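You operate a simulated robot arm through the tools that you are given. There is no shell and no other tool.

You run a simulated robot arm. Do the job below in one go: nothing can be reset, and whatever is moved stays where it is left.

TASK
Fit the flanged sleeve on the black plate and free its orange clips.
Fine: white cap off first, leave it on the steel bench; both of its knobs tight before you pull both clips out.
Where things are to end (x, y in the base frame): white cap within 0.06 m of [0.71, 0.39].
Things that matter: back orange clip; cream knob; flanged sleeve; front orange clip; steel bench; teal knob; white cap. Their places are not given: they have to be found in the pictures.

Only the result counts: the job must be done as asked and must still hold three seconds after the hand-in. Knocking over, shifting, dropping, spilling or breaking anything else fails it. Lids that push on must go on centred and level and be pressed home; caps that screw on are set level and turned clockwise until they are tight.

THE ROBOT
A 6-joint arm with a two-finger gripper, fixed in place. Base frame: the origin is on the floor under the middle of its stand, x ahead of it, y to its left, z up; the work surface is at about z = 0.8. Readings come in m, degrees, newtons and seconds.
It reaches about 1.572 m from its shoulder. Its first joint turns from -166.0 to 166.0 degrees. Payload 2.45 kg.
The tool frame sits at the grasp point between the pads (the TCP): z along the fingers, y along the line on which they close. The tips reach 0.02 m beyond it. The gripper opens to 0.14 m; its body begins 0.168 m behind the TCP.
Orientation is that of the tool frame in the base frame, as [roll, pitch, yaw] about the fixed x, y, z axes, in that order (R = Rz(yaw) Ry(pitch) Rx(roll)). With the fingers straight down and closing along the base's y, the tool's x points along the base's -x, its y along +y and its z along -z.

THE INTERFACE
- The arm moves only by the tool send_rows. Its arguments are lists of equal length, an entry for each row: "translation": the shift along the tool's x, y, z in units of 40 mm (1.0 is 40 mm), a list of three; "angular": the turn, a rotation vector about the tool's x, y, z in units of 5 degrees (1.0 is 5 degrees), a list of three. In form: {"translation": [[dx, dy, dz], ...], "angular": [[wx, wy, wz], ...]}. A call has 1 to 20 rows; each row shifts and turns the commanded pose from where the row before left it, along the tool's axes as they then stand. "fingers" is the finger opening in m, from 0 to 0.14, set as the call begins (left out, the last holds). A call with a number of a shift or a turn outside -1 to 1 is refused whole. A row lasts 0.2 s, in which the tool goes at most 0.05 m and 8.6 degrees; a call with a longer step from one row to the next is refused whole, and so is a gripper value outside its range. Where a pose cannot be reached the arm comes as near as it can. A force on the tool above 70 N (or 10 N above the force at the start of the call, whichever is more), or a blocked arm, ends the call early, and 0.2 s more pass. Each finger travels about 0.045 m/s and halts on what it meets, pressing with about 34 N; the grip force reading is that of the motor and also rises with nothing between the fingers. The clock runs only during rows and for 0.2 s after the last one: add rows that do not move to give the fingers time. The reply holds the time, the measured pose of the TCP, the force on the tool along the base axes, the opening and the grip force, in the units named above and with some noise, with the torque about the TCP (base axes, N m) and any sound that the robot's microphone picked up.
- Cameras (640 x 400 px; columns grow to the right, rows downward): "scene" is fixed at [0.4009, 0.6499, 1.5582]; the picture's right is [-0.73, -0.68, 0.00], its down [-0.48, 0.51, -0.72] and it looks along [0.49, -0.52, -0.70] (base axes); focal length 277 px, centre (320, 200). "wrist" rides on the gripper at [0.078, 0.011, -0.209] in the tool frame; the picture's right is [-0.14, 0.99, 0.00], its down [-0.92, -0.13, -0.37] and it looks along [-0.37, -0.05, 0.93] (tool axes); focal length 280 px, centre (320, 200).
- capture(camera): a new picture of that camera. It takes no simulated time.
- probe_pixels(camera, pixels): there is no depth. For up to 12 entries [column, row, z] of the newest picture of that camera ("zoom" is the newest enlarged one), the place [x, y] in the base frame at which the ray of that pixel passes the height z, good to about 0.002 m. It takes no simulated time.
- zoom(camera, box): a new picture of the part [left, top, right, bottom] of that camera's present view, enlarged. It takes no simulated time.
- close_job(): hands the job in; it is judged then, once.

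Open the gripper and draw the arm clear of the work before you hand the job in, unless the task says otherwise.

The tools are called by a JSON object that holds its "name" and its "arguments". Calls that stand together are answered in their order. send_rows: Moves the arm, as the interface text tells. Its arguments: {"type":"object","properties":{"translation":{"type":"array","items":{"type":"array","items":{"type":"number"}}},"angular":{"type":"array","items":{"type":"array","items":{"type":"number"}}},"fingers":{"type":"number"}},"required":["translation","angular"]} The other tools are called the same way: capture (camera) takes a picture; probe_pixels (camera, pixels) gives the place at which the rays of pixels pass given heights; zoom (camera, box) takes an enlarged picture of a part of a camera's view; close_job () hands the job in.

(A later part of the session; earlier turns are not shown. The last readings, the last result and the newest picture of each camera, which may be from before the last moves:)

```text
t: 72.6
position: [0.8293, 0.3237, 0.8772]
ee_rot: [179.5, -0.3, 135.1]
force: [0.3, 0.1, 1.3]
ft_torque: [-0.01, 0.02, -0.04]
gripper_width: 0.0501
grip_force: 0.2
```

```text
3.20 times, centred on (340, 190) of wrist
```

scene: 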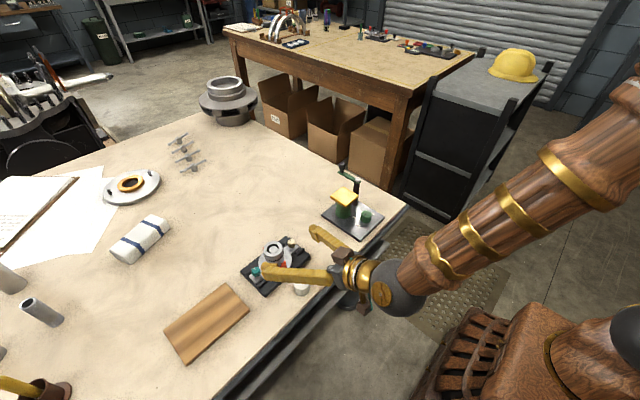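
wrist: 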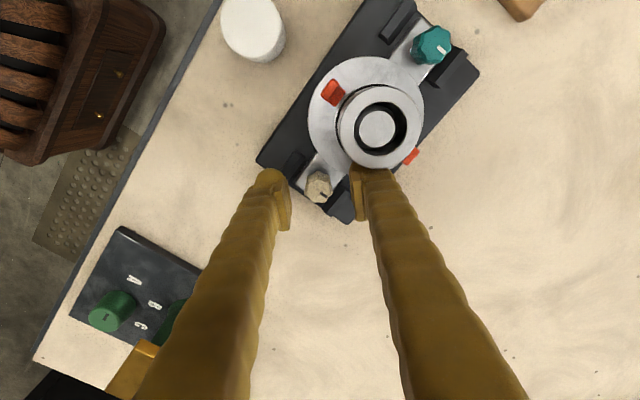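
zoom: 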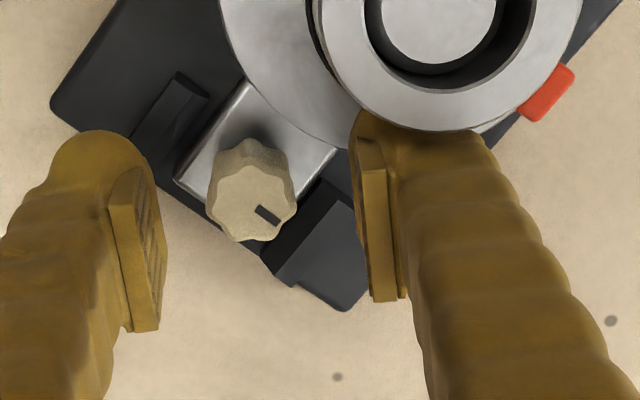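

Finger half-width is ~15 mm, leaving ≈4–5 mm to the hub. I descend gently to z≈0.857 (tips ≈0.837, above the bracket and flange tops).

{"name": "send_rows", "arguments": {"translation": [[0, 0, 0.1], [0, 0, 0.1], [0, 0, 0.1], [0, 0, 0.1], [0, 0, 0.08], [0, 0, 0]], "angular": [[0, 0, 0], [0, 0, 0], [0, 0, 0], [0, 0, 0], [0, 0, 0], [0, 0, 0]]}}

{"name": "zoom", "arguments": {"camera": "wrist", "box": [240, 130, 440, 250]}}

{"name": "zoom", "arguments": {"camera": "scene", "box": [235, 200, 325, 285]}}

```text
t: 74.0
position: [0.8276, 0.3252, 0.8571]
ee_rot: [179.5, -0.2, 135.1]
force: [0.4, -0.7, 0.2]
ft_torque: [-0.01, 0.0, 0.02]
gripper_width: 0.0502
grip_force: 0.0
```

```text
3.20 times, centred on (340, 190) of wrist
```

zoom: 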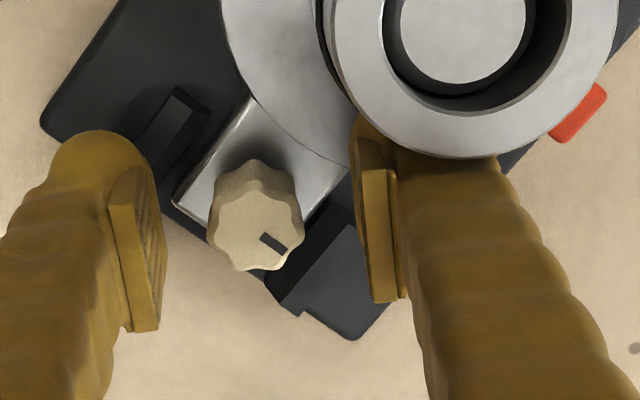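

```text
4.71 times, centred on (280, 242) of scene
```

zoom: 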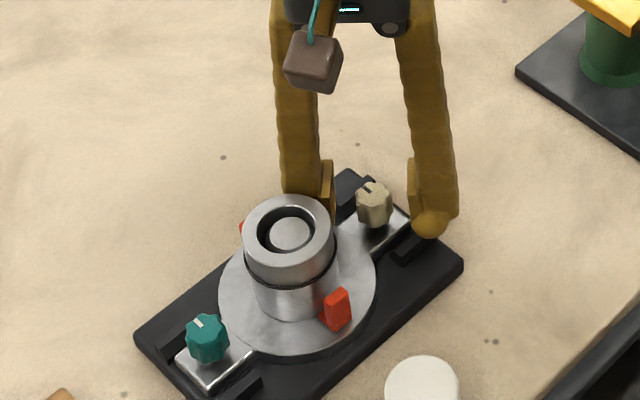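

The knob top centre appears at about zoom (255,233), lower than the TCP's projection (256,215), so the TCP is offset a few mm. I probe again from this close view.

{"name": "zoom", "arguments": {"camera": "wrist", "box": [290, 165, 350, 225]}}

```text
6.67 times, centred on (320, 195) of wrist
```

zoom: 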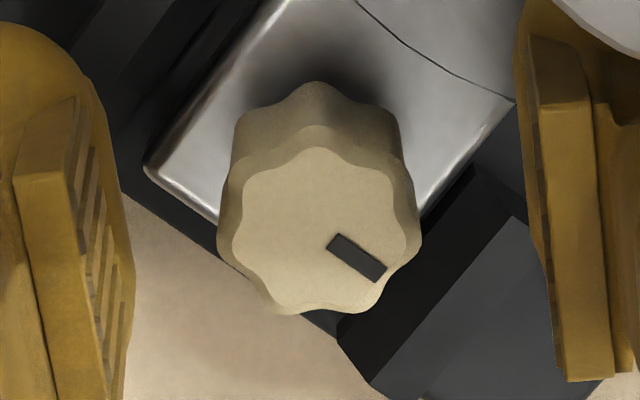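

The knob axis is ≈4 mm from the TCP toward −tool x, i.e. at about (0.831, 0.3205). I shift by −0.1 unit in tool x and recheck.

{"name": "send_rows", "arguments": {"translation": [[-0.05, 0, 0], [-0.05, 0, 0], [0, 0, 0]], "angular": [[0, 0, 0], [0, 0, 0], [0, 0, 0]]}}

{"name": "zoom", "arguments": {"camera": "wrist", "box": [290, 165, 350, 225]}}

{"name": "zoom", "arguments": {"camera": "wrist", "box": [240, 130, 440, 250]}}

```text
t: 74.8
position: [0.8312, 0.3229, 0.857]
ee_rot: [179.6, -0.3, 135.2]
force: [0.0, 1.0, -0.6]
ft_torque: [0.04, 0.01, -0.01]
gripper_width: 0.0498
grip_force: 0.0
```

```text
6.67 times, centred on (320, 195) of wrist
```

zoom: 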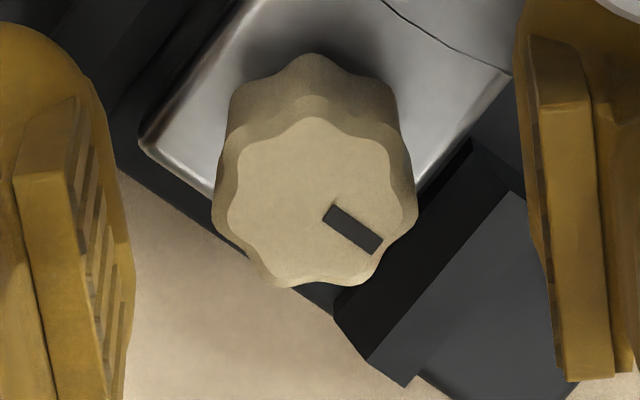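

```text
3.20 times, centred on (340, 190) of wrist
```

zoom: 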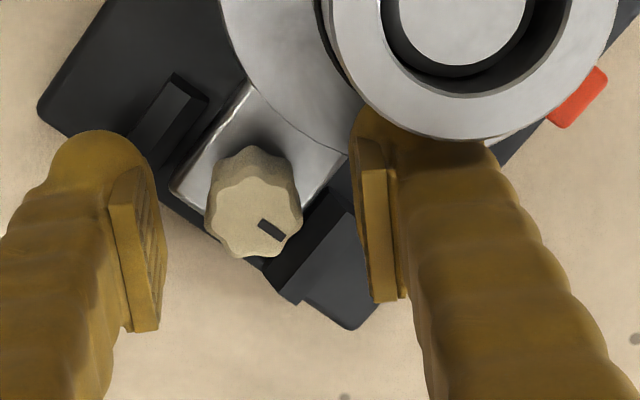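

The knob is now centred under the TCP. I close the fingers on the cream knob.

{"name": "send_rows", "arguments": {"translation": [[0, 0, 0], [0, 0, 0], [0, 0, 0], [0, 0, 0]], "angular": [[0, 0, 0], [0, 0, 0], [0, 0, 0], [0, 0, 0]], "fingers": 0.01}}

{"name": "zoom", "arguments": {"camera": "wrist", "box": [260, 140, 380, 240]}}

```text
t: 75.8
position: [0.8305, 0.3211, 0.8565]
ee_rot: [179.6, -0.3, 135.2]
force: [0.1, -2.8, -0.1]
ft_torque: [0.05, 0.33, 0.0]
gripper_width: 0.0234
grip_force: 33.8
```

```text
4.00 times, centred on (320, 190) of wrist
```

zoom: 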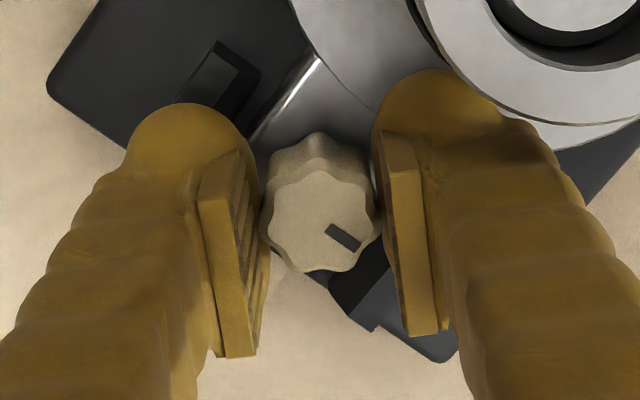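

The knob is gripped at 0.0234 m. I turn clockwise (+tool z) by 20° first and read the torque.

{"name": "send_rows", "arguments": {"translation": [[0, 0, 0], [0, 0, 0], [0, 0, 0], [0, 0, 0], [0, 0, 0]], "angular": [[0, 0, 1], [0, 0, 1], [0, 0, 1], [0, 0, 1], [0, 0, 0]]}}

{"name": "zoom", "arguments": {"camera": "wrist", "box": [260, 140, 380, 240]}}

```text
t: 77.0
position: [0.8315, 0.3212, 0.8567]
ee_rot: [179.7, -0.4, 114.9]
force: [0.3, 1.6, 0.9]
ft_torque: [-0.09, -0.02, 0.01]
gripper_width: 0.0237
grip_force: 34.2
```

```text
4.00 times, centred on (320, 190) of wrist
```

zoom: 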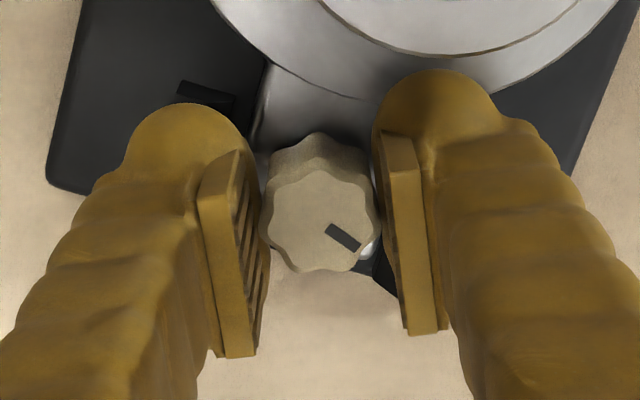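

The knob follows with no resistance yet. I continue clockwise by 35°.

{"name": "send_rows", "arguments": {"translation": [[0, 0, 0], [0, 0, 0], [0, 0, 0], [0, 0, 0], [0, 0, 0], [0, 0, 0], [0, 0, 0], [0, 0, 0]], "angular": [[0, 0, 1], [0, 0, 1], [0, 0, 1], [0, 0, 1], [0, 0, 1], [0, 0, 1], [0, 0, 1], [0, 0, 0]]}}

{"name": "zoom", "arguments": {"camera": "wrist", "box": [260, 140, 380, 240]}}

```text
t: 78.8
position: [0.8305, 0.32, 0.8558]
ee_rot: [-180.0, -0.6, 80.0]
force: [-1.7, 1.7, 0.9]
ft_torque: [-0.01, 0.01, 0.03]
gripper_width: 0.0236
grip_force: 34.4
```

```text
4.00 times, centred on (320, 190) of wrist
```

zoom: 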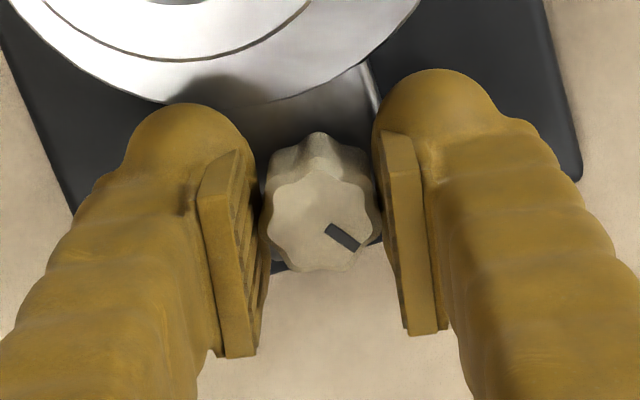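

Still turning freely at yaw 80°. I continue another 35° to yaw 45°.

{"name": "send_rows", "arguments": {"translation": [[0, 0, 0], [0, 0, 0], [0, 0, 0], [0, 0, 0], [0, 0, 0], [0, 0, 0], [0, 0, 0], [0, 0, 0]], "angular": [[0, 0, 1], [0, 0, 1], [0, 0, 1], [0, 0, 1], [0, 0, 1], [0, 0, 1], [0, 0, 1], [0, 0, 0]]}}

{"name": "zoom", "arguments": {"camera": "wrist", "box": [260, 140, 380, 240]}}

```text
t: 80.6
position: [0.8309, 0.3208, 0.8563]
ee_rot: [-179.7, -0.4, 44.9]
force: [0.4, -1.7, -0.4]
ft_torque: [-0.06, 0.02, -0.02]
gripper_width: 0.0239
grip_force: 34.1
```

```text
4.00 times, centred on (320, 190) of wrist
```

zoom: 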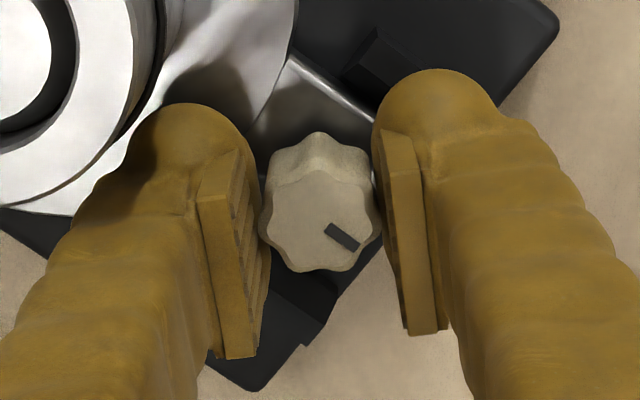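

90° turned with no resistance. I open to 0.045 m, rotate back 90° to regrasp.

{"name": "send_rows", "arguments": {"translation": [[0, 0, 0], [0, 0, 0], [0, 0, 0], [0, 0, 0], [0, 0, 0], [0, 0, 0], [0, 0, 0], [0, 0, 0], [0, 0, 0], [0, 0, 0], [0, 0, 0], [0, 0, 0], [0, 0, 0], [0, 0, 0], [0, 0, 0], [0, 0, 0], [0, 0, 0], [0, 0, 0], [0, 0, 0], [0, 0, 0]], "angular": [[0, 0, 0], [0, 0, 0], [0, 0, -1], [0, 0, -1], [0, 0, -1], [0, 0, -1], [0, 0, -1], [0, 0, -1], [0, 0, -1], [0, 0, -1], [0, 0, -1], [0, 0, -1], [0, 0, -1], [0, 0, -1], [0, 0, -1], [0, 0, -1], [0, 0, -1], [0, 0, -1], [0, 0, -1], [0, 0, -1]], "fingers": 0.045}}

{"name": "zoom", "arguments": {"camera": "wrist", "box": [260, 140, 380, 240]}}

```text
t: 84.8
position: [0.833, 0.3212, 0.8565]
ee_rot: [179.6, -0.2, 135.1]
force: [0.0, 0.6, 0.5]
ft_torque: [0.02, 0.02, 0.02]
gripper_width: 0.0449
grip_force: 0.1
```

```text
4.00 times, centred on (320, 190) of wrist
```

zoom: 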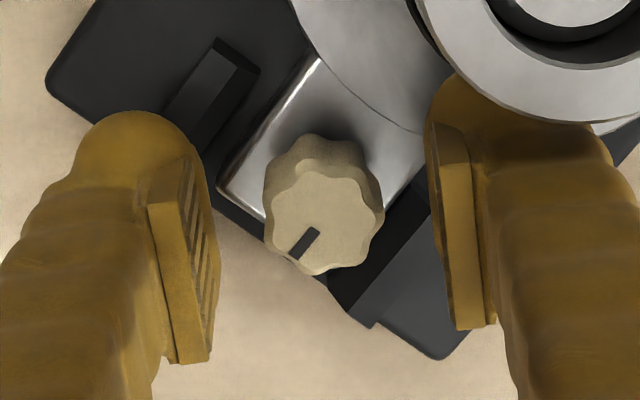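

The mark moved from +x to −y, i.e. 90° clockwise. I regrasp and turn on.

{"name": "send_rows", "arguments": {"translation": [[0, 0, 0], [0, 0, 0], [0, 0, 0], [0, 0, 0], [0, 0, 0], [0, 0, 0], [0, 0, 0], [0, 0, 0], [0, 0, 0], [0, 0, 0], [0, 0, 0]], "angular": [[0, 0, 0], [0, 0, 0], [0, 0, 0], [0, 0, 1], [0, 0, 1], [0, 0, 1], [0, 0, 1], [0, 0, 1], [0, 0, 1], [0, 0, 1], [0, 0, 0]], "fingers": 0.01}}

{"name": "zoom", "arguments": {"camera": "wrist", "box": [260, 140, 380, 240]}}

```text
t: 87.2
position: [0.8309, 0.3205, 0.8568]
ee_rot: [179.8, -0.5, 99.9]
force: [0.3, -6.8, 7.5]
ft_torque: [-0.49, -0.09, 0.0]
gripper_width: 0.0235
grip_force: 33.5
```

```text
4.00 times, centred on (320, 190) of wrist
```

zoom: 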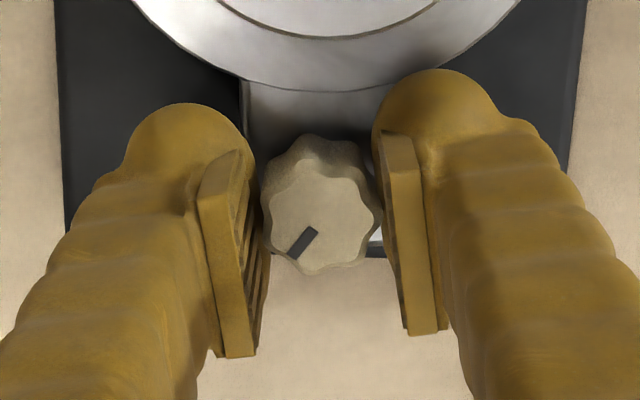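

There is an extra force (Fz 7.5, Fy −6.8). I hold still and re-read before continuing.

{"name": "send_rows", "arguments": {"translation": [[0, 0, 0], [0, 0, 0]], "angular": [[0, 0, 0], [0, 0, 0]]}}

{"name": "zoom", "arguments": {"camera": "scene", "box": [235, 200, 325, 285]}}

```text
t: 87.8
position: [0.8311, 0.3209, 0.8567]
ee_rot: [179.8, -0.5, 100.0]
force: [-1.0, -7.6, 8.0]
ft_torque: [-0.07, 0.0, -0.02]
gripper_width: 0.0235
grip_force: 34.1
```

```text
4.71 times, centred on (280, 242) of scene
```

zoom: 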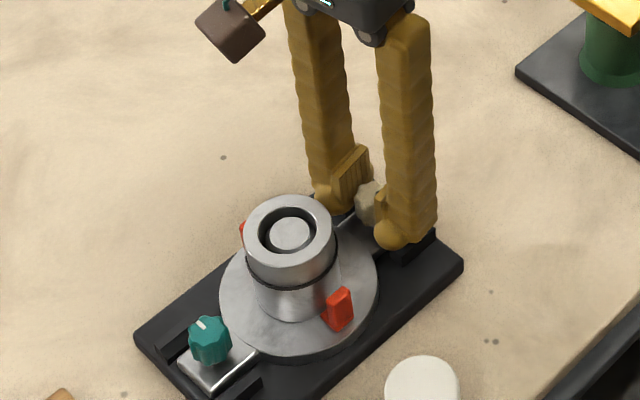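

The force is steady, likely a small sideways preload from the regrasp. I continue 20° and watch the trend.

{"name": "send_rows", "arguments": {"translation": [[0, 0, 0], [0, 0, 0], [0, 0, 0], [0, 0, 0], [0, 0, 0]], "angular": [[0, 0, 1], [0, 0, 1], [0, 0, 1], [0, 0, 1], [0, 0, 0]]}}

{"name": "zoom", "arguments": {"camera": "wrist", "box": [260, 140, 380, 240]}}

```text
t: 89.0
position: [0.8323, 0.321, 0.857]
ee_rot: [180.0, -0.5, 80.1]
force: [-1.5, 6.1, 4.4]
ft_torque: [0.22, -0.1, 0.02]
gripper_width: 0.0239
grip_force: 34.6
```

```text
4.00 times, centred on (320, 190) of wrist
```

zoom: 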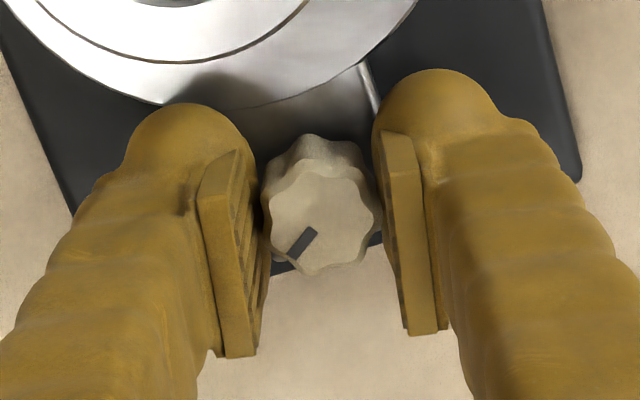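

Forces stay small with no z-torque. I continue to yaw 45°.

{"name": "send_rows", "arguments": {"translation": [[0, 0, 0], [0, 0, 0], [0, 0, 0], [0, 0, 0], [0, 0, 0], [0, 0, 0], [0, 0, 0], [0, 0, 0]], "angular": [[0, 0, 1], [0, 0, 1], [0, 0, 1], [0, 0, 1], [0, 0, 1], [0, 0, 1], [0, 0, 1], [0, 0, 0]]}}

{"name": "zoom", "arguments": {"camera": "wrist", "box": [260, 140, 380, 240]}}

```text
t: 90.8
position: [0.8317, 0.3212, 0.8572]
ee_rot: [-179.8, -0.4, 45.0]
force: [2.8, -10.2, 0.5]
ft_torque: [-0.15, 0.01, 0.18]
gripper_width: 0.0236
grip_force: 33.9
```

```text
4.00 times, centred on (320, 190) of wrist
```

zoom: 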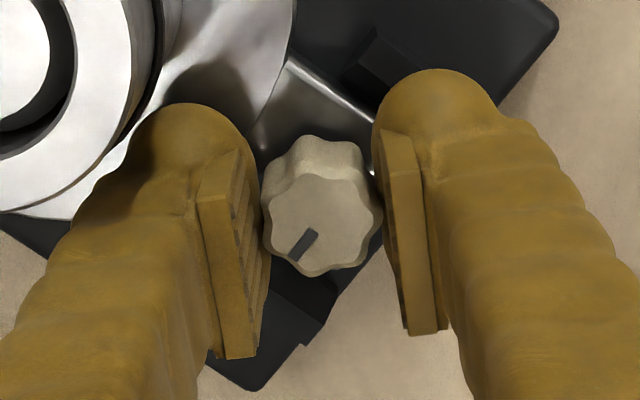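

A z-torque of 0.18 N·m appears after 180° in total. I regrasp (open, rotate back 90°) to continue tightening.

{"name": "send_rows", "arguments": {"translation": [[0, 0, 0], [0, 0, 0], [0, 0, 0], [0, 0, 0], [0, 0, 0], [0, 0, 0], [0, 0, 0], [0, 0, 0], [0, 0, 0], [0, 0, 0], [0, 0, 0], [0, 0, 0], [0, 0, 0], [0, 0, 0], [0, 0, 0], [0, 0, 0], [0, 0, 0], [0, 0, 0], [0, 0, 0], [0, 0, 0]], "angular": [[0, 0, 0], [0, 0, 0], [0, 0, -1], [0, 0, -1], [0, 0, -1], [0, 0, -1], [0, 0, -1], [0, 0, -1], [0, 0, -1], [0, 0, -1], [0, 0, -1], [0, 0, -1], [0, 0, -1], [0, 0, -1], [0, 0, -1], [0, 0, -1], [0, 0, -1], [0, 0, -1], [0, 0, -1], [0, 0, -1]], "fingers": 0.045}}

{"name": "zoom", "arguments": {"camera": "wrist", "box": [260, 140, 380, 240]}}

{"name": "capture", "arguments": {"camera": "wrist"}}

```text
t: 95.0
position: [0.8317, 0.3209, 0.8572]
ee_rot: [179.7, -0.3, 135.1]
force: [0.5, 1.0, -0.4]
ft_torque: [0.01, 0.05, 0.01]
gripper_width: 0.0451
grip_force: 0.1
```

```text
4.00 times, centred on (320, 190) of wrist
```

zoom: 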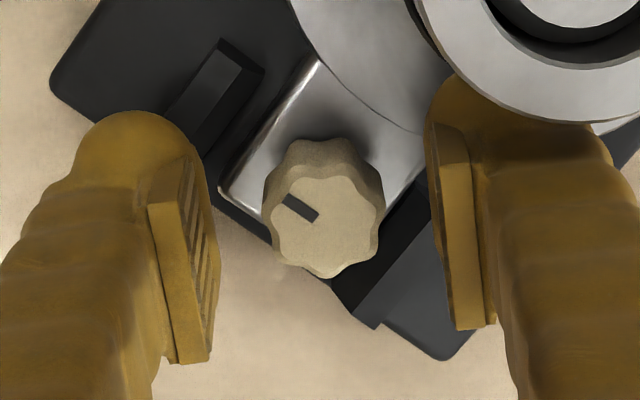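

```text
taken
```

wrist: 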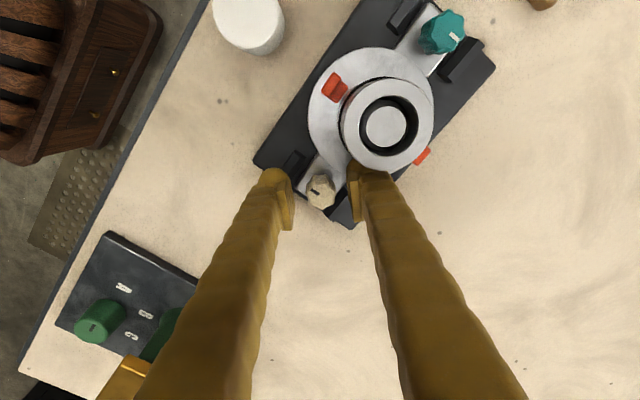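

The mark now points to −x (180°). I regrasp and turn on with readings.

{"name": "send_rows", "arguments": {"translation": [[0, 0, 0], [0, 0, 0], [0, 0, 0], [0, 0, 0], [0, 0, 0], [0, 0, 0], [0, 0, 0], [0, 0, 0]], "angular": [[0, 0, 0], [0, 0, 0], [0, 0, 0], [0, 0, 1], [0, 0, 1], [0, 0, 1], [0, 0, 1], [0, 0, 0]], "fingers": 0.01}}

{"name": "zoom", "arguments": {"camera": "wrist", "box": [260, 140, 380, 240]}}

```text
t: 96.8
position: [0.8314, 0.3207, 0.8572]
ee_rot: [179.7, -0.4, 115.0]
force: [11.3, 12.9, 1.9]
ft_torque: [0.11, -0.11, 0.26]
gripper_width: 0.0236
grip_force: 33.7
```

```text
4.00 times, centred on (320, 190) of wrist
```

zoom: 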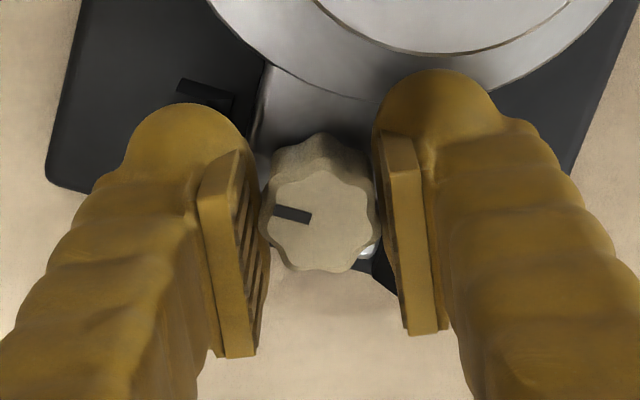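

The knob mark stayed put in the base frame while the tool turned 20° (torque 0.26 N·m) — the knob resists. I turn another 15° to confirm it is tight.

{"name": "send_rows", "arguments": {"translation": [[0, 0, 0], [0, 0, 0], [0, 0, 0], [0, 0, 0]], "angular": [[0, 0, 1], [0, 0, 1], [0, 0, 1], [0, 0, 0]]}}

{"name": "zoom", "arguments": {"camera": "wrist", "box": [260, 140, 380, 240]}}

```text
t: 97.8
position: [0.8315, 0.3211, 0.8559]
ee_rot: [179.7, -0.4, 99.9]
force: [9.8, 3.0, 0.8]
ft_torque: [-0.03, -0.09, 0.21]
gripper_width: 0.0238
grip_force: 34.2
```

```text
4.00 times, centred on (320, 190) of wrist
```

zoom: 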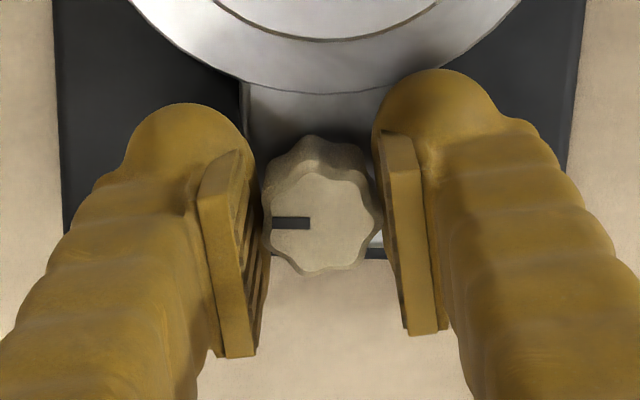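

The mark stays fixed in the base frame again at ~0.2–0.26 N·m: the cream knob is at its stop. I open, lift clear and look at it again.

{"name": "send_rows", "arguments": {"translation": [[0, 0, 0], [0, 0, 0], [0, 0, -0.3], [0, 0, -0.6], [0, 0, -0.8], [0, 0, -0.6], [0, 0, 0]], "angular": [[0, 0, 0], [0, 0, 0], [0, 0, 0], [0, 0, 0], [0, 0, 0], [0, 0, 0], [0, 0, 0]], "fingers": 0.05}}

{"name": "zoom", "arguments": {"camera": "wrist", "box": [250, 60, 390, 190]}}

{"name": "zoom", "arguments": {"camera": "scene", "box": [235, 220, 315, 285]}}

```text
t: 99.4
position: [0.8307, 0.3202, 0.9489]
ee_rot: [179.8, -0.5, 100.2]
force: [0.1, 0.7, -0.3]
ft_torque: [-0.03, -0.01, 0.0]
gripper_width: 0.0502
grip_force: 0.0
```

```text
3.08 times, centred on (320, 125) of wrist
```

zoom: 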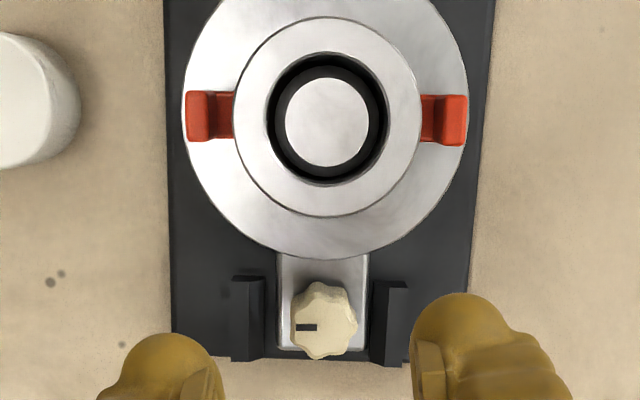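

```text
6.15 times, centred on (275, 252) of scene
```

zoom: 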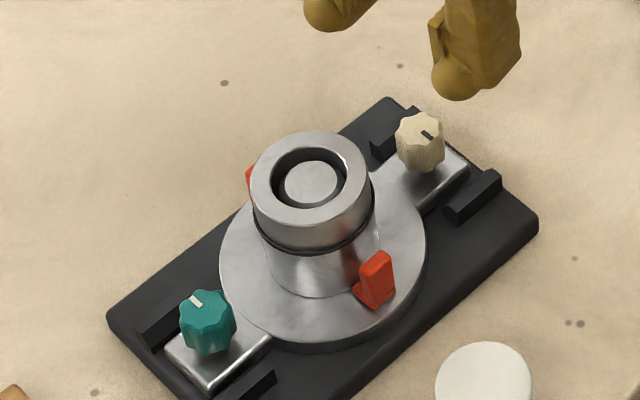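

The cream mark now points to −x (180° from the start) and everything is in place. I move over to the teal knob at about (0.829, 0.459) and yaw back to 135°.

{"name": "send_rows", "arguments": {"translation": [[0.858, 0.139, 0], [0.858, 0.139, 0], [0.858, 0.139, 0], [0.858, 0.139, 0], [0, 0, 0], [0, 0, 0], [0, 0, 0], [0, 0, 0], [0, 0, 0], [0, 0, 0], [0, 0, 0], [0, 0, 0]], "angular": [[0, 0, 0], [0, 0, 0], [0, 0, 0], [0, 0, 0], [0, 0, -1], [0, 0, -1], [0, 0, -1], [0, 0, -1], [0, 0, -1], [0, 0, -1], [0, 0, -1], [0, 0, 0]]}}

{"name": "zoom", "arguments": {"camera": "wrist", "box": [240, 120, 400, 240]}}

{"name": "capture", "arguments": {"camera": "wrist"}}

```text
t: 102.0
position: [0.8298, 0.4589, 0.9501]
ee_rot: [179.7, -0.3, 135.1]
force: [0.2, -0.1, -0.2]
ft_torque: [0.03, 0.05, -0.02]
gripper_width: 0.0503
grip_force: 0.1
```

```text
3.33 times, centred on (320, 180) of wrist
```

zoom: 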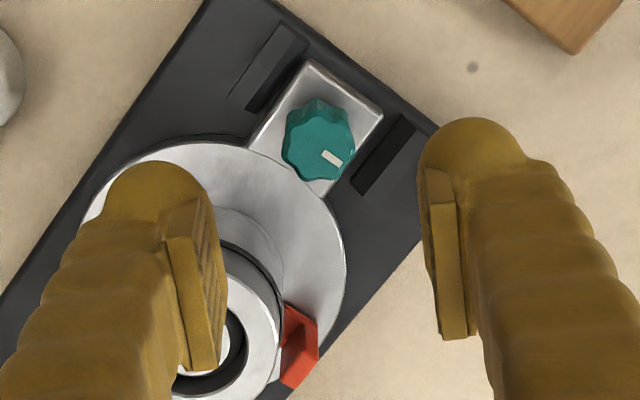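

```text
taken
```

wrist: 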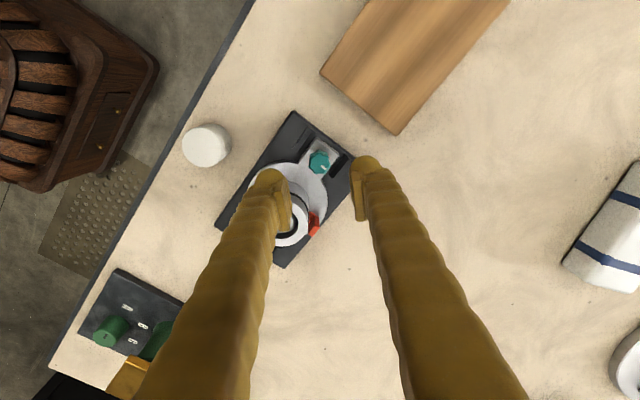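

The teal knob top is at (320,164), matching the TCP axis projection (320,165). I descend with fingers at 0.045 m to z≈0.878 and verify.

{"name": "send_rows", "arguments": {"translation": [[0, 0, 0.5], [0, 0, 0.5], [0, 0, 0.5], [0, 0, 0.3], [0, 0, 0]], "angular": [[0, 0, 0], [0, 0, 0], [0, 0, 0], [0, 0, 0], [0, 0, 0]], "fingers": 0.045}}

{"name": "zoom", "arguments": {"camera": "wrist", "box": [240, 130, 400, 250]}}

{"name": "zoom", "arguments": {"camera": "scene", "box": [225, 210, 315, 290]}}

```text
t: 103.2
position: [0.8285, 0.4589, 0.8754]
ee_rot: [179.7, -0.2, 135.1]
force: [0.4, -0.3, 0.1]
ft_torque: [-0.01, -0.02, 0.01]
gripper_width: 0.0453
grip_force: 0.1
```

```text
3.33 times, centred on (320, 190) of wrist
```

zoom: 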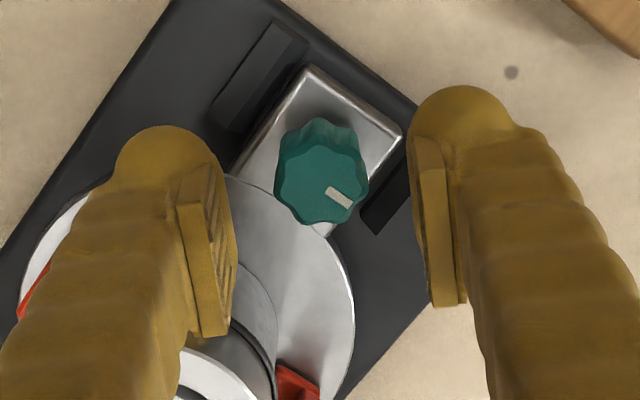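

```text
5.00 times, centred on (270, 250) of scene
```

zoom: 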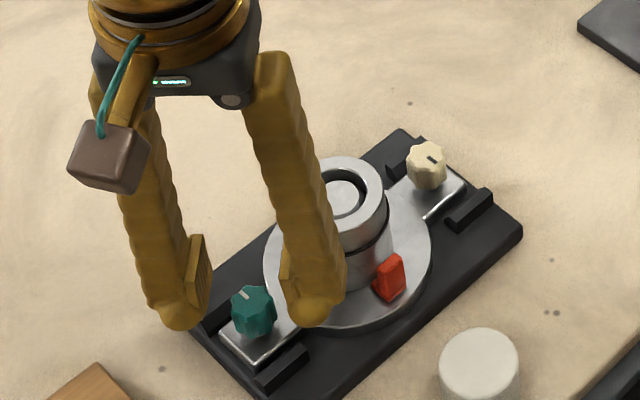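

Clear on both sides. I lower the last 18 mm to z≈0.857.

{"name": "send_rows", "arguments": {"translation": [[0, 0, 0.1], [0, 0, 0.1], [0, 0, 0.1], [0, 0, 0.1], [0, 0, 0.06], [0, 0, 0]], "angular": [[0, 0, 0], [0, 0, 0], [0, 0, 0], [0, 0, 0], [0, 0, 0], [0, 0, 0]]}}

{"name": "zoom", "arguments": {"camera": "wrist", "box": [260, 140, 380, 240]}}

```text
t: 104.6
position: [0.8296, 0.4584, 0.8599]
ee_rot: [179.7, -0.3, 135.1]
force: [-0.1, -0.4, 0.3]
ft_torque: [-0.01, -0.02, 0.0]
gripper_width: 0.0449
grip_force: 0.1
```

```text
4.00 times, centred on (320, 190) of wrist
```

zoom: 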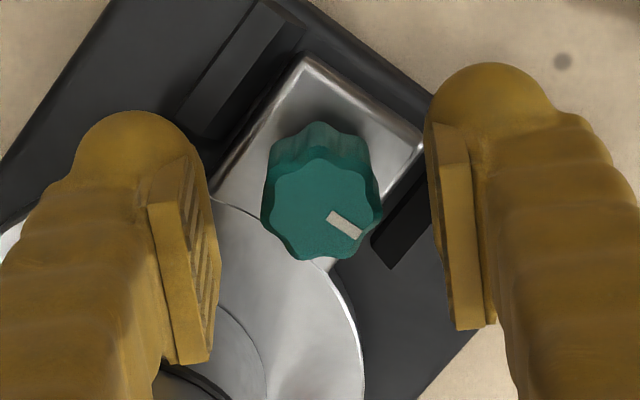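

The knob centre is ~2 mm toward +tool x from the TCP. I correct by +2 mm and lower 2 mm, then close.

{"name": "send_rows", "arguments": {"translation": [[0.05, 0, 0.04], [0, 0, 0]], "angular": [[0, 0, 0], [0, 0, 0]]}}

{"name": "zoom", "arguments": {"camera": "wrist", "box": [260, 140, 380, 240]}}

```text
t: 105.2
position: [0.8273, 0.4606, 0.8581]
ee_rot: [179.6, -0.2, 135.2]
force: [-0.3, 0.1, 0.1]
ft_torque: [-0.03, 0.01, 0.0]
gripper_width: 0.0449
grip_force: 0.0
```

```text
4.00 times, centred on (320, 190) of wrist
```

zoom: 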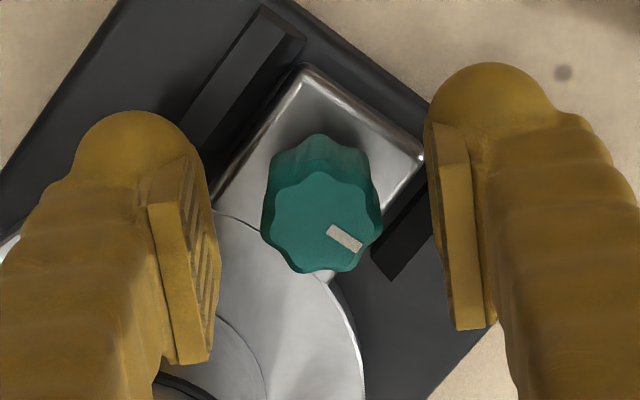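

The knob is now centred (≈(322,220)). I close on it and turn clockwise 35°.

{"name": "send_rows", "arguments": {"translation": [[0, 0, 0], [0, 0, 0], [0, 0, 0], [0, 0, 0], [0, 0, 0], [0, 0, 0], [0, 0, 0], [0, 0, 0], [0, 0, 0], [0, 0, 0], [0, 0, 0]], "angular": [[0, 0, 0], [0, 0, 0], [0, 0, 0], [0, 0, 1], [0, 0, 1], [0, 0, 1], [0, 0, 1], [0, 0, 1], [0, 0, 1], [0, 0, 1], [0, 0, 0]], "fingers": 0.01}}

{"name": "zoom", "arguments": {"camera": "wrist", "box": [260, 140, 380, 240]}}

```text
t: 107.6
position: [0.8283, 0.4624, 0.8582]
ee_rot: [179.9, -0.5, 100.0]
force: [7.8, -0.2, 1.0]
ft_torque: [0.02, -0.1, 0.0]
gripper_width: 0.0233
grip_force: 34.0
```

```text
4.00 times, centred on (320, 190) of wrist
```

zoom: 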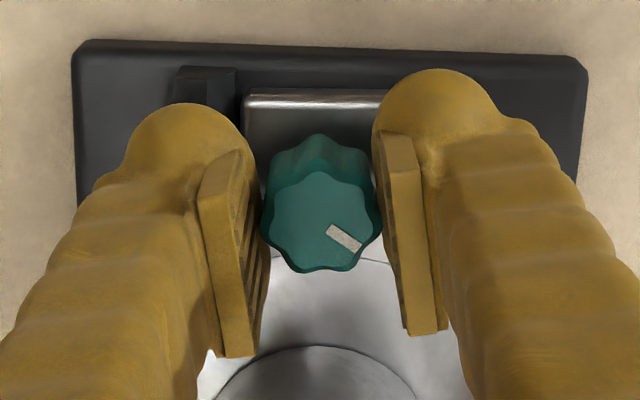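

The knob turns with the tool (mark fixed in tool frame). I continue 55° to yaw 45°.

{"name": "send_rows", "arguments": {"translation": [[0, 0, 0], [0, 0, 0], [0, 0, 0], [0, 0, 0], [0, 0, 0], [0, 0, 0], [0, 0, 0], [0, 0, 0], [0, 0, 0], [0, 0, 0], [0, 0, 0], [0, 0, 0]], "angular": [[0, 0, 1], [0, 0, 1], [0, 0, 1], [0, 0, 1], [0, 0, 1], [0, 0, 1], [0, 0, 1], [0, 0, 1], [0, 0, 1], [0, 0, 1], [0, 0, 1], [0, 0, 0]]}}

{"name": "zoom", "arguments": {"camera": "wrist", "box": [260, 140, 380, 240]}}

```text
t: 110.2
position: [0.8277, 0.4603, 0.8586]
ee_rot: [-179.7, -0.5, 45.0]
force: [4.2, -4.2, 3.6]
ft_torque: [-0.1, -0.02, 0.0]
gripper_width: 0.0235
grip_force: 34.2
```

```text
4.00 times, centred on (320, 190) of wrist
```

zoom: 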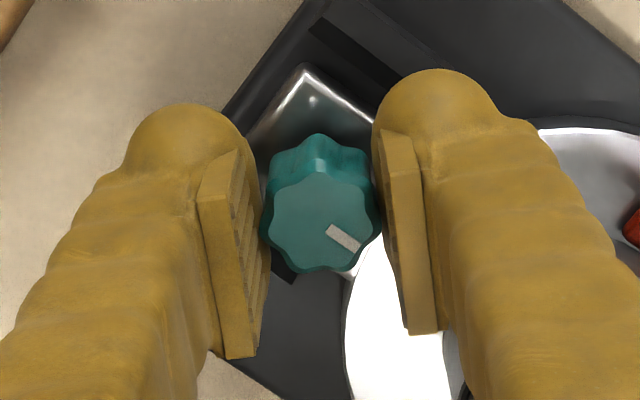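

90° done, free turning. I open and rotate back to regrasp.

{"name": "send_rows", "arguments": {"translation": [[0, 0, 0], [0, 0, 0], [0, 0, 0], [0, 0, 0], [0, 0, 0], [0, 0, 0], [0, 0, 0], [0, 0, 0], [0, 0, 0], [0, 0, 0], [0, 0, 0], [0, 0, 0], [0, 0, 0], [0, 0, 0], [0, 0, 0], [0, 0, 0], [0, 0, 0], [0, 0, 0], [0, 0, 0], [0, 0, 0]], "angular": [[0, 0, 0], [0, 0, 0], [0, 0, -1], [0, 0, -1], [0, 0, -1], [0, 0, -1], [0, 0, -1], [0, 0, -1], [0, 0, -1], [0, 0, -1], [0, 0, -1], [0, 0, -1], [0, 0, -1], [0, 0, -1], [0, 0, -1], [0, 0, -1], [0, 0, -1], [0, 0, -1], [0, 0, -1], [0, 0, -1]], "fingers": 0.045}}

{"name": "zoom", "arguments": {"camera": "wrist", "box": [260, 140, 380, 240]}}

```text
t: 114.4
position: [0.8277, 0.4612, 0.8586]
ee_rot: [179.6, -0.2, 135.2]
force: [-0.4, -0.4, -0.9]
ft_torque: [0.01, 0.02, 0.02]
gripper_width: 0.0449
grip_force: 0.0
```

```text
4.00 times, centred on (320, 190) of wrist
```

zoom: 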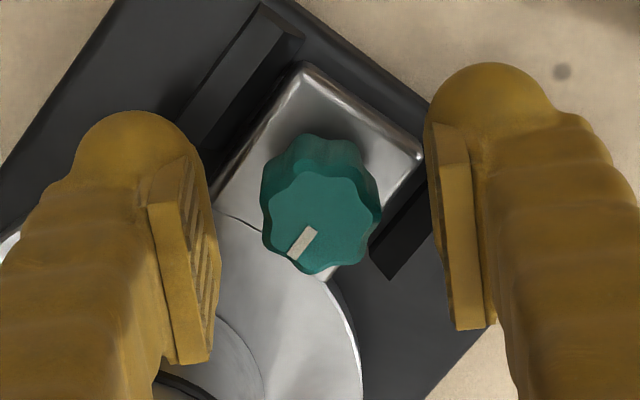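

The teal mark has gone 90° clockwise. I regrasp and turn another 60°.

{"name": "send_rows", "arguments": {"translation": [[0, 0, 0], [0, 0, 0], [0, 0, 0], [0, 0, 0], [0, 0, 0], [0, 0, 0], [0, 0, 0], [0, 0, 0], [0, 0, 0], [0, 0, 0], [0, 0, 0], [0, 0, 0], [0, 0, 0], [0, 0, 0], [0, 0, 0], [0, 0, 0]], "angular": [[0, 0, 0], [0, 0, 0], [0, 0, 0], [0, 0, 1], [0, 0, 1], [0, 0, 1], [0, 0, 1], [0, 0, 1], [0, 0, 1], [0, 0, 1], [0, 0, 1], [0, 0, 1], [0, 0, 1], [0, 0, 1], [0, 0, 1], [0, 0, 0]], "fingers": 0.01}}

{"name": "zoom", "arguments": {"camera": "wrist", "box": [260, 140, 380, 240]}}

```text
t: 117.8
position: [0.8282, 0.4608, 0.8569]
ee_rot: [180.0, -0.5, 75.0]
force: [0.1, -18.3, 15.4]
ft_torque: [-0.24, -0.02, -0.02]
gripper_width: 0.0236
grip_force: 34.1
```

```text
4.00 times, centred on (320, 190) of wrist
```

zoom: 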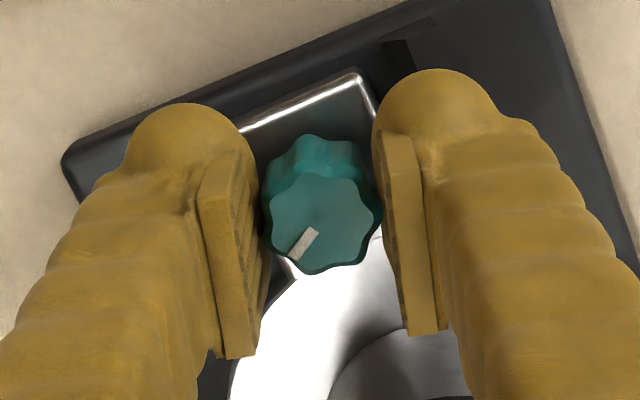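

The knob still follows; lateral force −18 N from small eccentricity. I relieve by shifting 0.5 mm along the force and continue the turn in small portions.

{"name": "send_rows", "arguments": {"translation": [[0, 0, 0], [0, 0, 0], [0, 0, 0], [0, 0, 0]], "angular": [[0, 0, 1], [0, 0, 1], [0, 0, 1], [0, 0, 0]]}}

{"name": "zoom", "arguments": {"camera": "wrist", "box": [260, 140, 380, 240]}}

```text
t: 118.8
position: [0.8278, 0.461, 0.8581]
ee_rot: [-179.9, -0.5, 60.0]
force: [7.9, -15.2, 0.8]
ft_torque: [-0.1, -0.13, -0.02]
gripper_width: 0.0236
grip_force: 33.7
```

```text
4.00 times, centred on (320, 190) of wrist
```

zoom: 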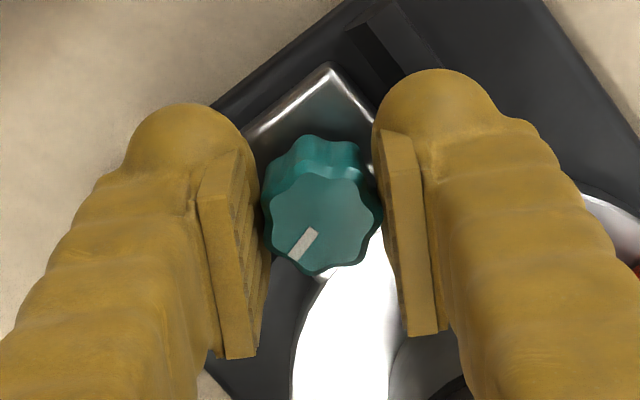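

Still following with no z-torque. I turn on to yaw 45°.

{"name": "send_rows", "arguments": {"translation": [[0, 0, 0], [0, 0, 0], [0, 0, 0], [0, 0, 0]], "angular": [[0, 0, 1], [0, 0, 1], [0, 0, 1], [0, 0, 0]]}}

{"name": "zoom", "arguments": {"camera": "wrist", "box": [260, 140, 380, 240]}}

```text
t: 119.8
position: [0.8278, 0.4617, 0.8577]
ee_rot: [-179.8, -0.5, 45.0]
force: [1.8, -14.4, 0.0]
ft_torque: [-0.11, -0.06, 0.13]
gripper_width: 0.0235
grip_force: 33.6
```

```text
4.00 times, centred on (320, 190) of wrist
```

zoom: 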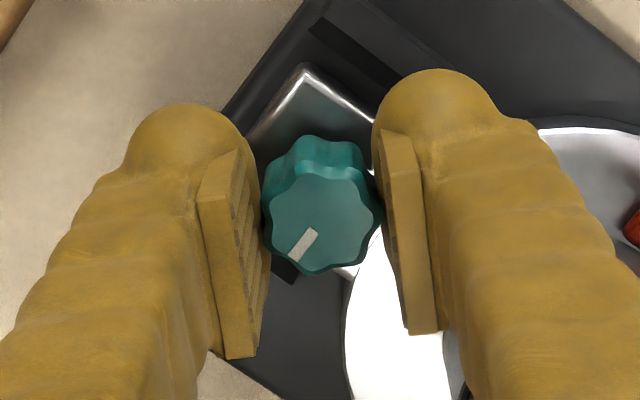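

A z-torque of 0.13 N·m builds at 180°, like the cream knob. I regrasp and try further to confirm it is tight.

{"name": "send_rows", "arguments": {"translation": [[0, 0, 0], [0, 0, 0], [0, 0, 0], [0, 0, 0], [0, 0, 0], [0, 0, 0], [0, 0, 0], [0, 0, 0], [0, 0, 0], [0, 0, 0], [0, 0, 0], [0, 0, 0], [0, 0, 0], [0, 0, 0], [0, 0, 0], [0, 0, 0], [0, 0, 0], [0, 0, 0], [0, 0, 0], [0, 0, 0]], "angular": [[0, 0, 0], [0, 0, 0], [0, 0, -1], [0, 0, -1], [0, 0, -1], [0, 0, -1], [0, 0, -1], [0, 0, -1], [0, 0, -1], [0, 0, -1], [0, 0, -1], [0, 0, -1], [0, 0, -1], [0, 0, -1], [0, 0, -1], [0, 0, -1], [0, 0, -1], [0, 0, -1], [0, 0, -1], [0, 0, -1]], "fingers": 0.045}}

{"name": "zoom", "arguments": {"camera": "wrist", "box": [260, 140, 380, 240]}}

{"name": "send_rows", "arguments": {"translation": [[0, 0, 0], [0, 0, 0], [0, 0, 0], [0, 0, 0], [0, 0, 0], [0, 0, 0]], "angular": [[0, 0, 0], [0, 0, 0], [0, 0, 0], [0, 0, 1], [0, 0, 1], [0, 0, 0]], "fingers": 0.01}}

{"name": "zoom", "arguments": {"camera": "wrist", "box": [260, 140, 380, 240]}}

```text
t: 124.0
position: [0.8282, 0.4616, 0.858]
ee_rot: [179.6, -0.3, 135.1]
force: [-0.6, -0.7, 0.4]
ft_torque: [0.01, -0.04, 0.0]
gripper_width: 0.0447
grip_force: 0.0
```

```text
4.00 times, centred on (320, 190) of wrist
```

zoom: 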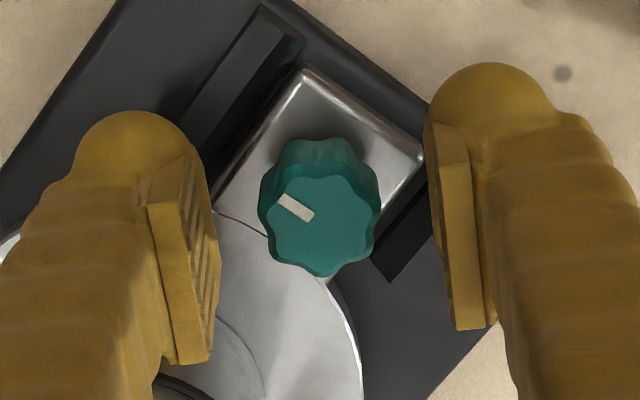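

```text
t: 125.4
position: [0.8277, 0.4606, 0.8582]
ee_rot: [179.6, -0.3, 124.9]
force: [-0.3, -0.2, -0.1]
ft_torque: [-0.05, -0.01, 0.15]
gripper_width: 0.0236
grip_force: 34.3
```

```text
4.00 times, centred on (320, 190) of wrist
```

zoom: 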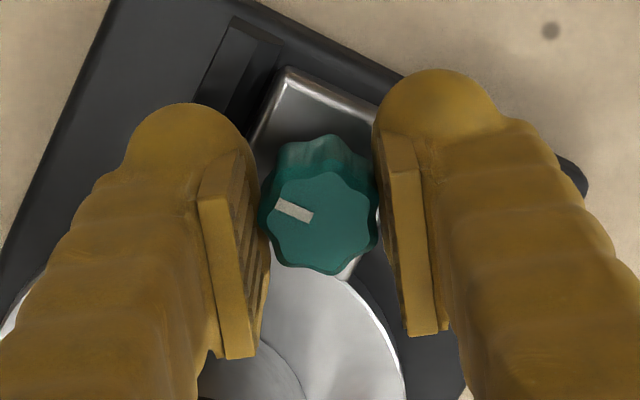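

The mark rotated ~7° in the tool frame for a 10° tool turn with 0.15 N·m, so the knob is nearly stopped. I turn a further 25° to be sure it's tight.

{"name": "send_rows", "arguments": {"translation": [[0, 0, 0], [0, 0, 0], [0, 0, 0], [0, 0, 0], [0, 0, 0], [0, 0, 0]], "angular": [[0, 0, 1], [0, 0, 1], [0, 0, 1], [0, 0, 1], [0, 0, 1], [0, 0, 0]]}}

{"name": "zoom", "arguments": {"camera": "wrist", "box": [260, 140, 380, 240]}}

```text
t: 126.8
position: [0.8286, 0.462, 0.8574]
ee_rot: [179.7, -0.5, 100.0]
force: [-2.1, 0.4, 0.0]
ft_torque: [-0.01, -0.02, 0.17]
gripper_width: 0.0237
grip_force: 33.2
```

```text
4.00 times, centred on (320, 190) of wrist
```

zoom: 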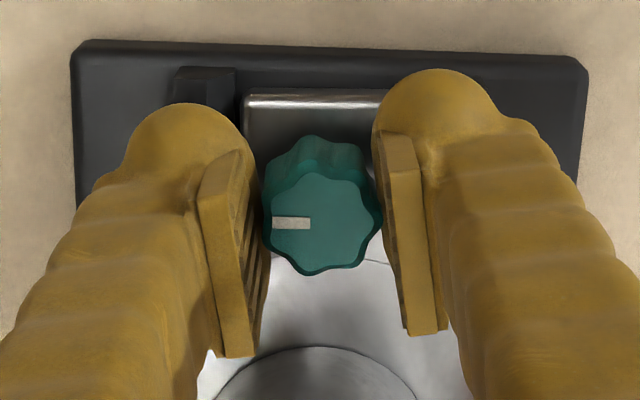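

The teal knob is also stationary while the tool slips at 0.17 N·m — tight. I open, lift clear, and yaw back to 180° for the clips.

{"name": "send_rows", "arguments": {"translation": [[0, 0, 0], [0, 0, 0], [0, 0, -0.3], [0, 0, -0.6], [0, 0, -0.8], [0, 0, -0.8], [0, 0, 0]], "angular": [[0, 0, 0], [0, 0, 0], [0, 0, 0], [0, 0, 0], [0, 0, 0], [0, 0, 0], [0, 0, 0]], "fingers": 0.05}}

{"name": "send_rows", "arguments": {"translation": [[0, 0, 0], [0, 0, 0], [0, 0, 0], [0, 0, 0], [0, 0, 0], [0, 0, 0], [0, 0, 0], [0, 0, 0], [0, 0, 0], [0, 0, 0], [0, 0, 0], [0, 0, 0], [0, 0, 0], [0, 0, 0], [0, 0, 0], [0, 0, 0], [0, 0, 0]], "angular": [[0, 0, -1], [0, 0, -1], [0, 0, -1], [0, 0, -1], [0, 0, -1], [0, 0, -1], [0, 0, -1], [0, 0, -1], [0, 0, -1], [0, 0, -1], [0, 0, -1], [0, 0, -1], [0, 0, -1], [0, 0, -1], [0, 0, -1], [0, 0, -1], [0, 0, 0]]}}

{"name": "capture", "arguments": {"camera": "wrist"}}

{"name": "zoom", "arguments": {"camera": "scene", "box": [235, 220, 315, 285]}}

```text
t: 128.4
position: [0.828, 0.4593, 0.9576]
ee_rot: [179.8, -0.5, 100.1]
force: [-0.1, -0.1, 0.1]
ft_torque: [0.01, 0.02, 0.01]
gripper_width: 0.05
grip_force: 0.0
```

```text
t: 132.0
position: [0.8271, 0.4594, 0.9582]
ee_rot: [179.5, 0.1, -179.9]
force: [0.4, 0.8, 0.0]
ft_torque: [-0.01, -0.01, 0.03]
gripper_width: 0.05
grip_force: 0.0
```

```text
taken
```

wrist: 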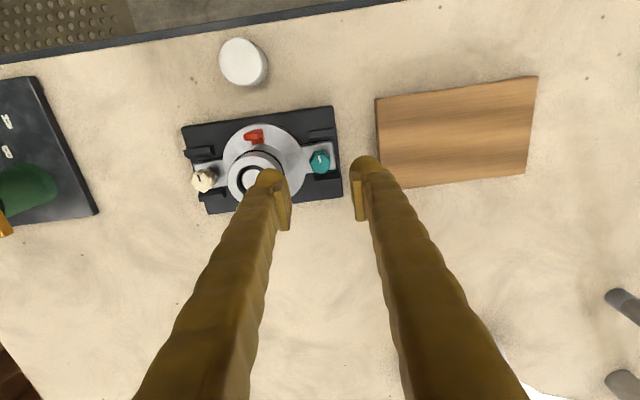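

```text
6.15 times, centred on (275, 252) of scene
```

zoom: 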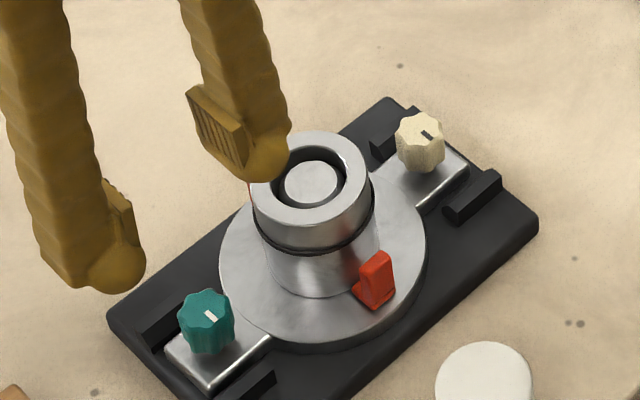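

Both knob marks now point to −x. I move over the front clip at about (0.785, 0.390) and inspect from above.

{"name": "send_rows", "arguments": {"translation": [[0.35, -0.58, 0], [0.36, -0.58, 0], [0.36, -0.58, 0], [0, 0, 0]], "angular": [[0, 0, 0], [0, 0, 0], [0, 0, 0], [0, 0, 0]]}}

{"name": "capture", "arguments": {"camera": "wrist"}}

{"name": "zoom", "arguments": {"camera": "wrist", "box": [260, 130, 380, 230]}}

```text
t: 133.0
position: [0.7838, 0.3917, 0.9558]
ee_rot: [179.6, 0.2, -180.0]
force: [-0.3, -0.3, -0.6]
ft_torque: [0.0, -0.01, -0.01]
gripper_width: 0.0498
grip_force: 0.0
```

```text
taken
```

wrist: 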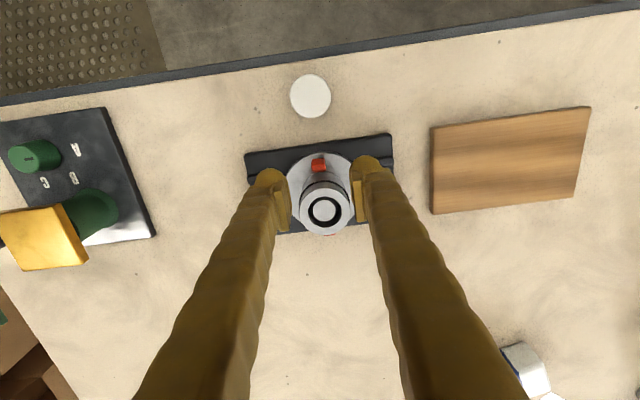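

```text
4.00 times, centred on (320, 180) of wrist
```

zoom: 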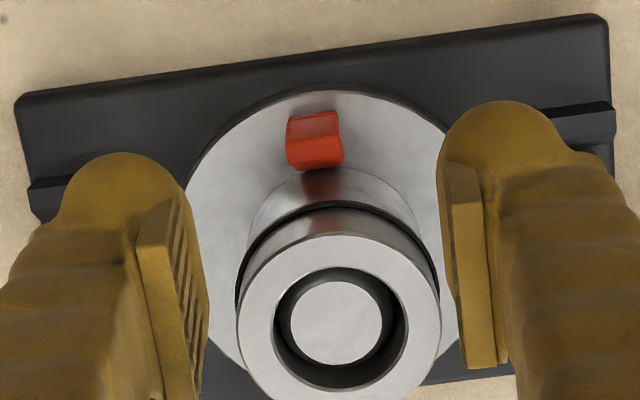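

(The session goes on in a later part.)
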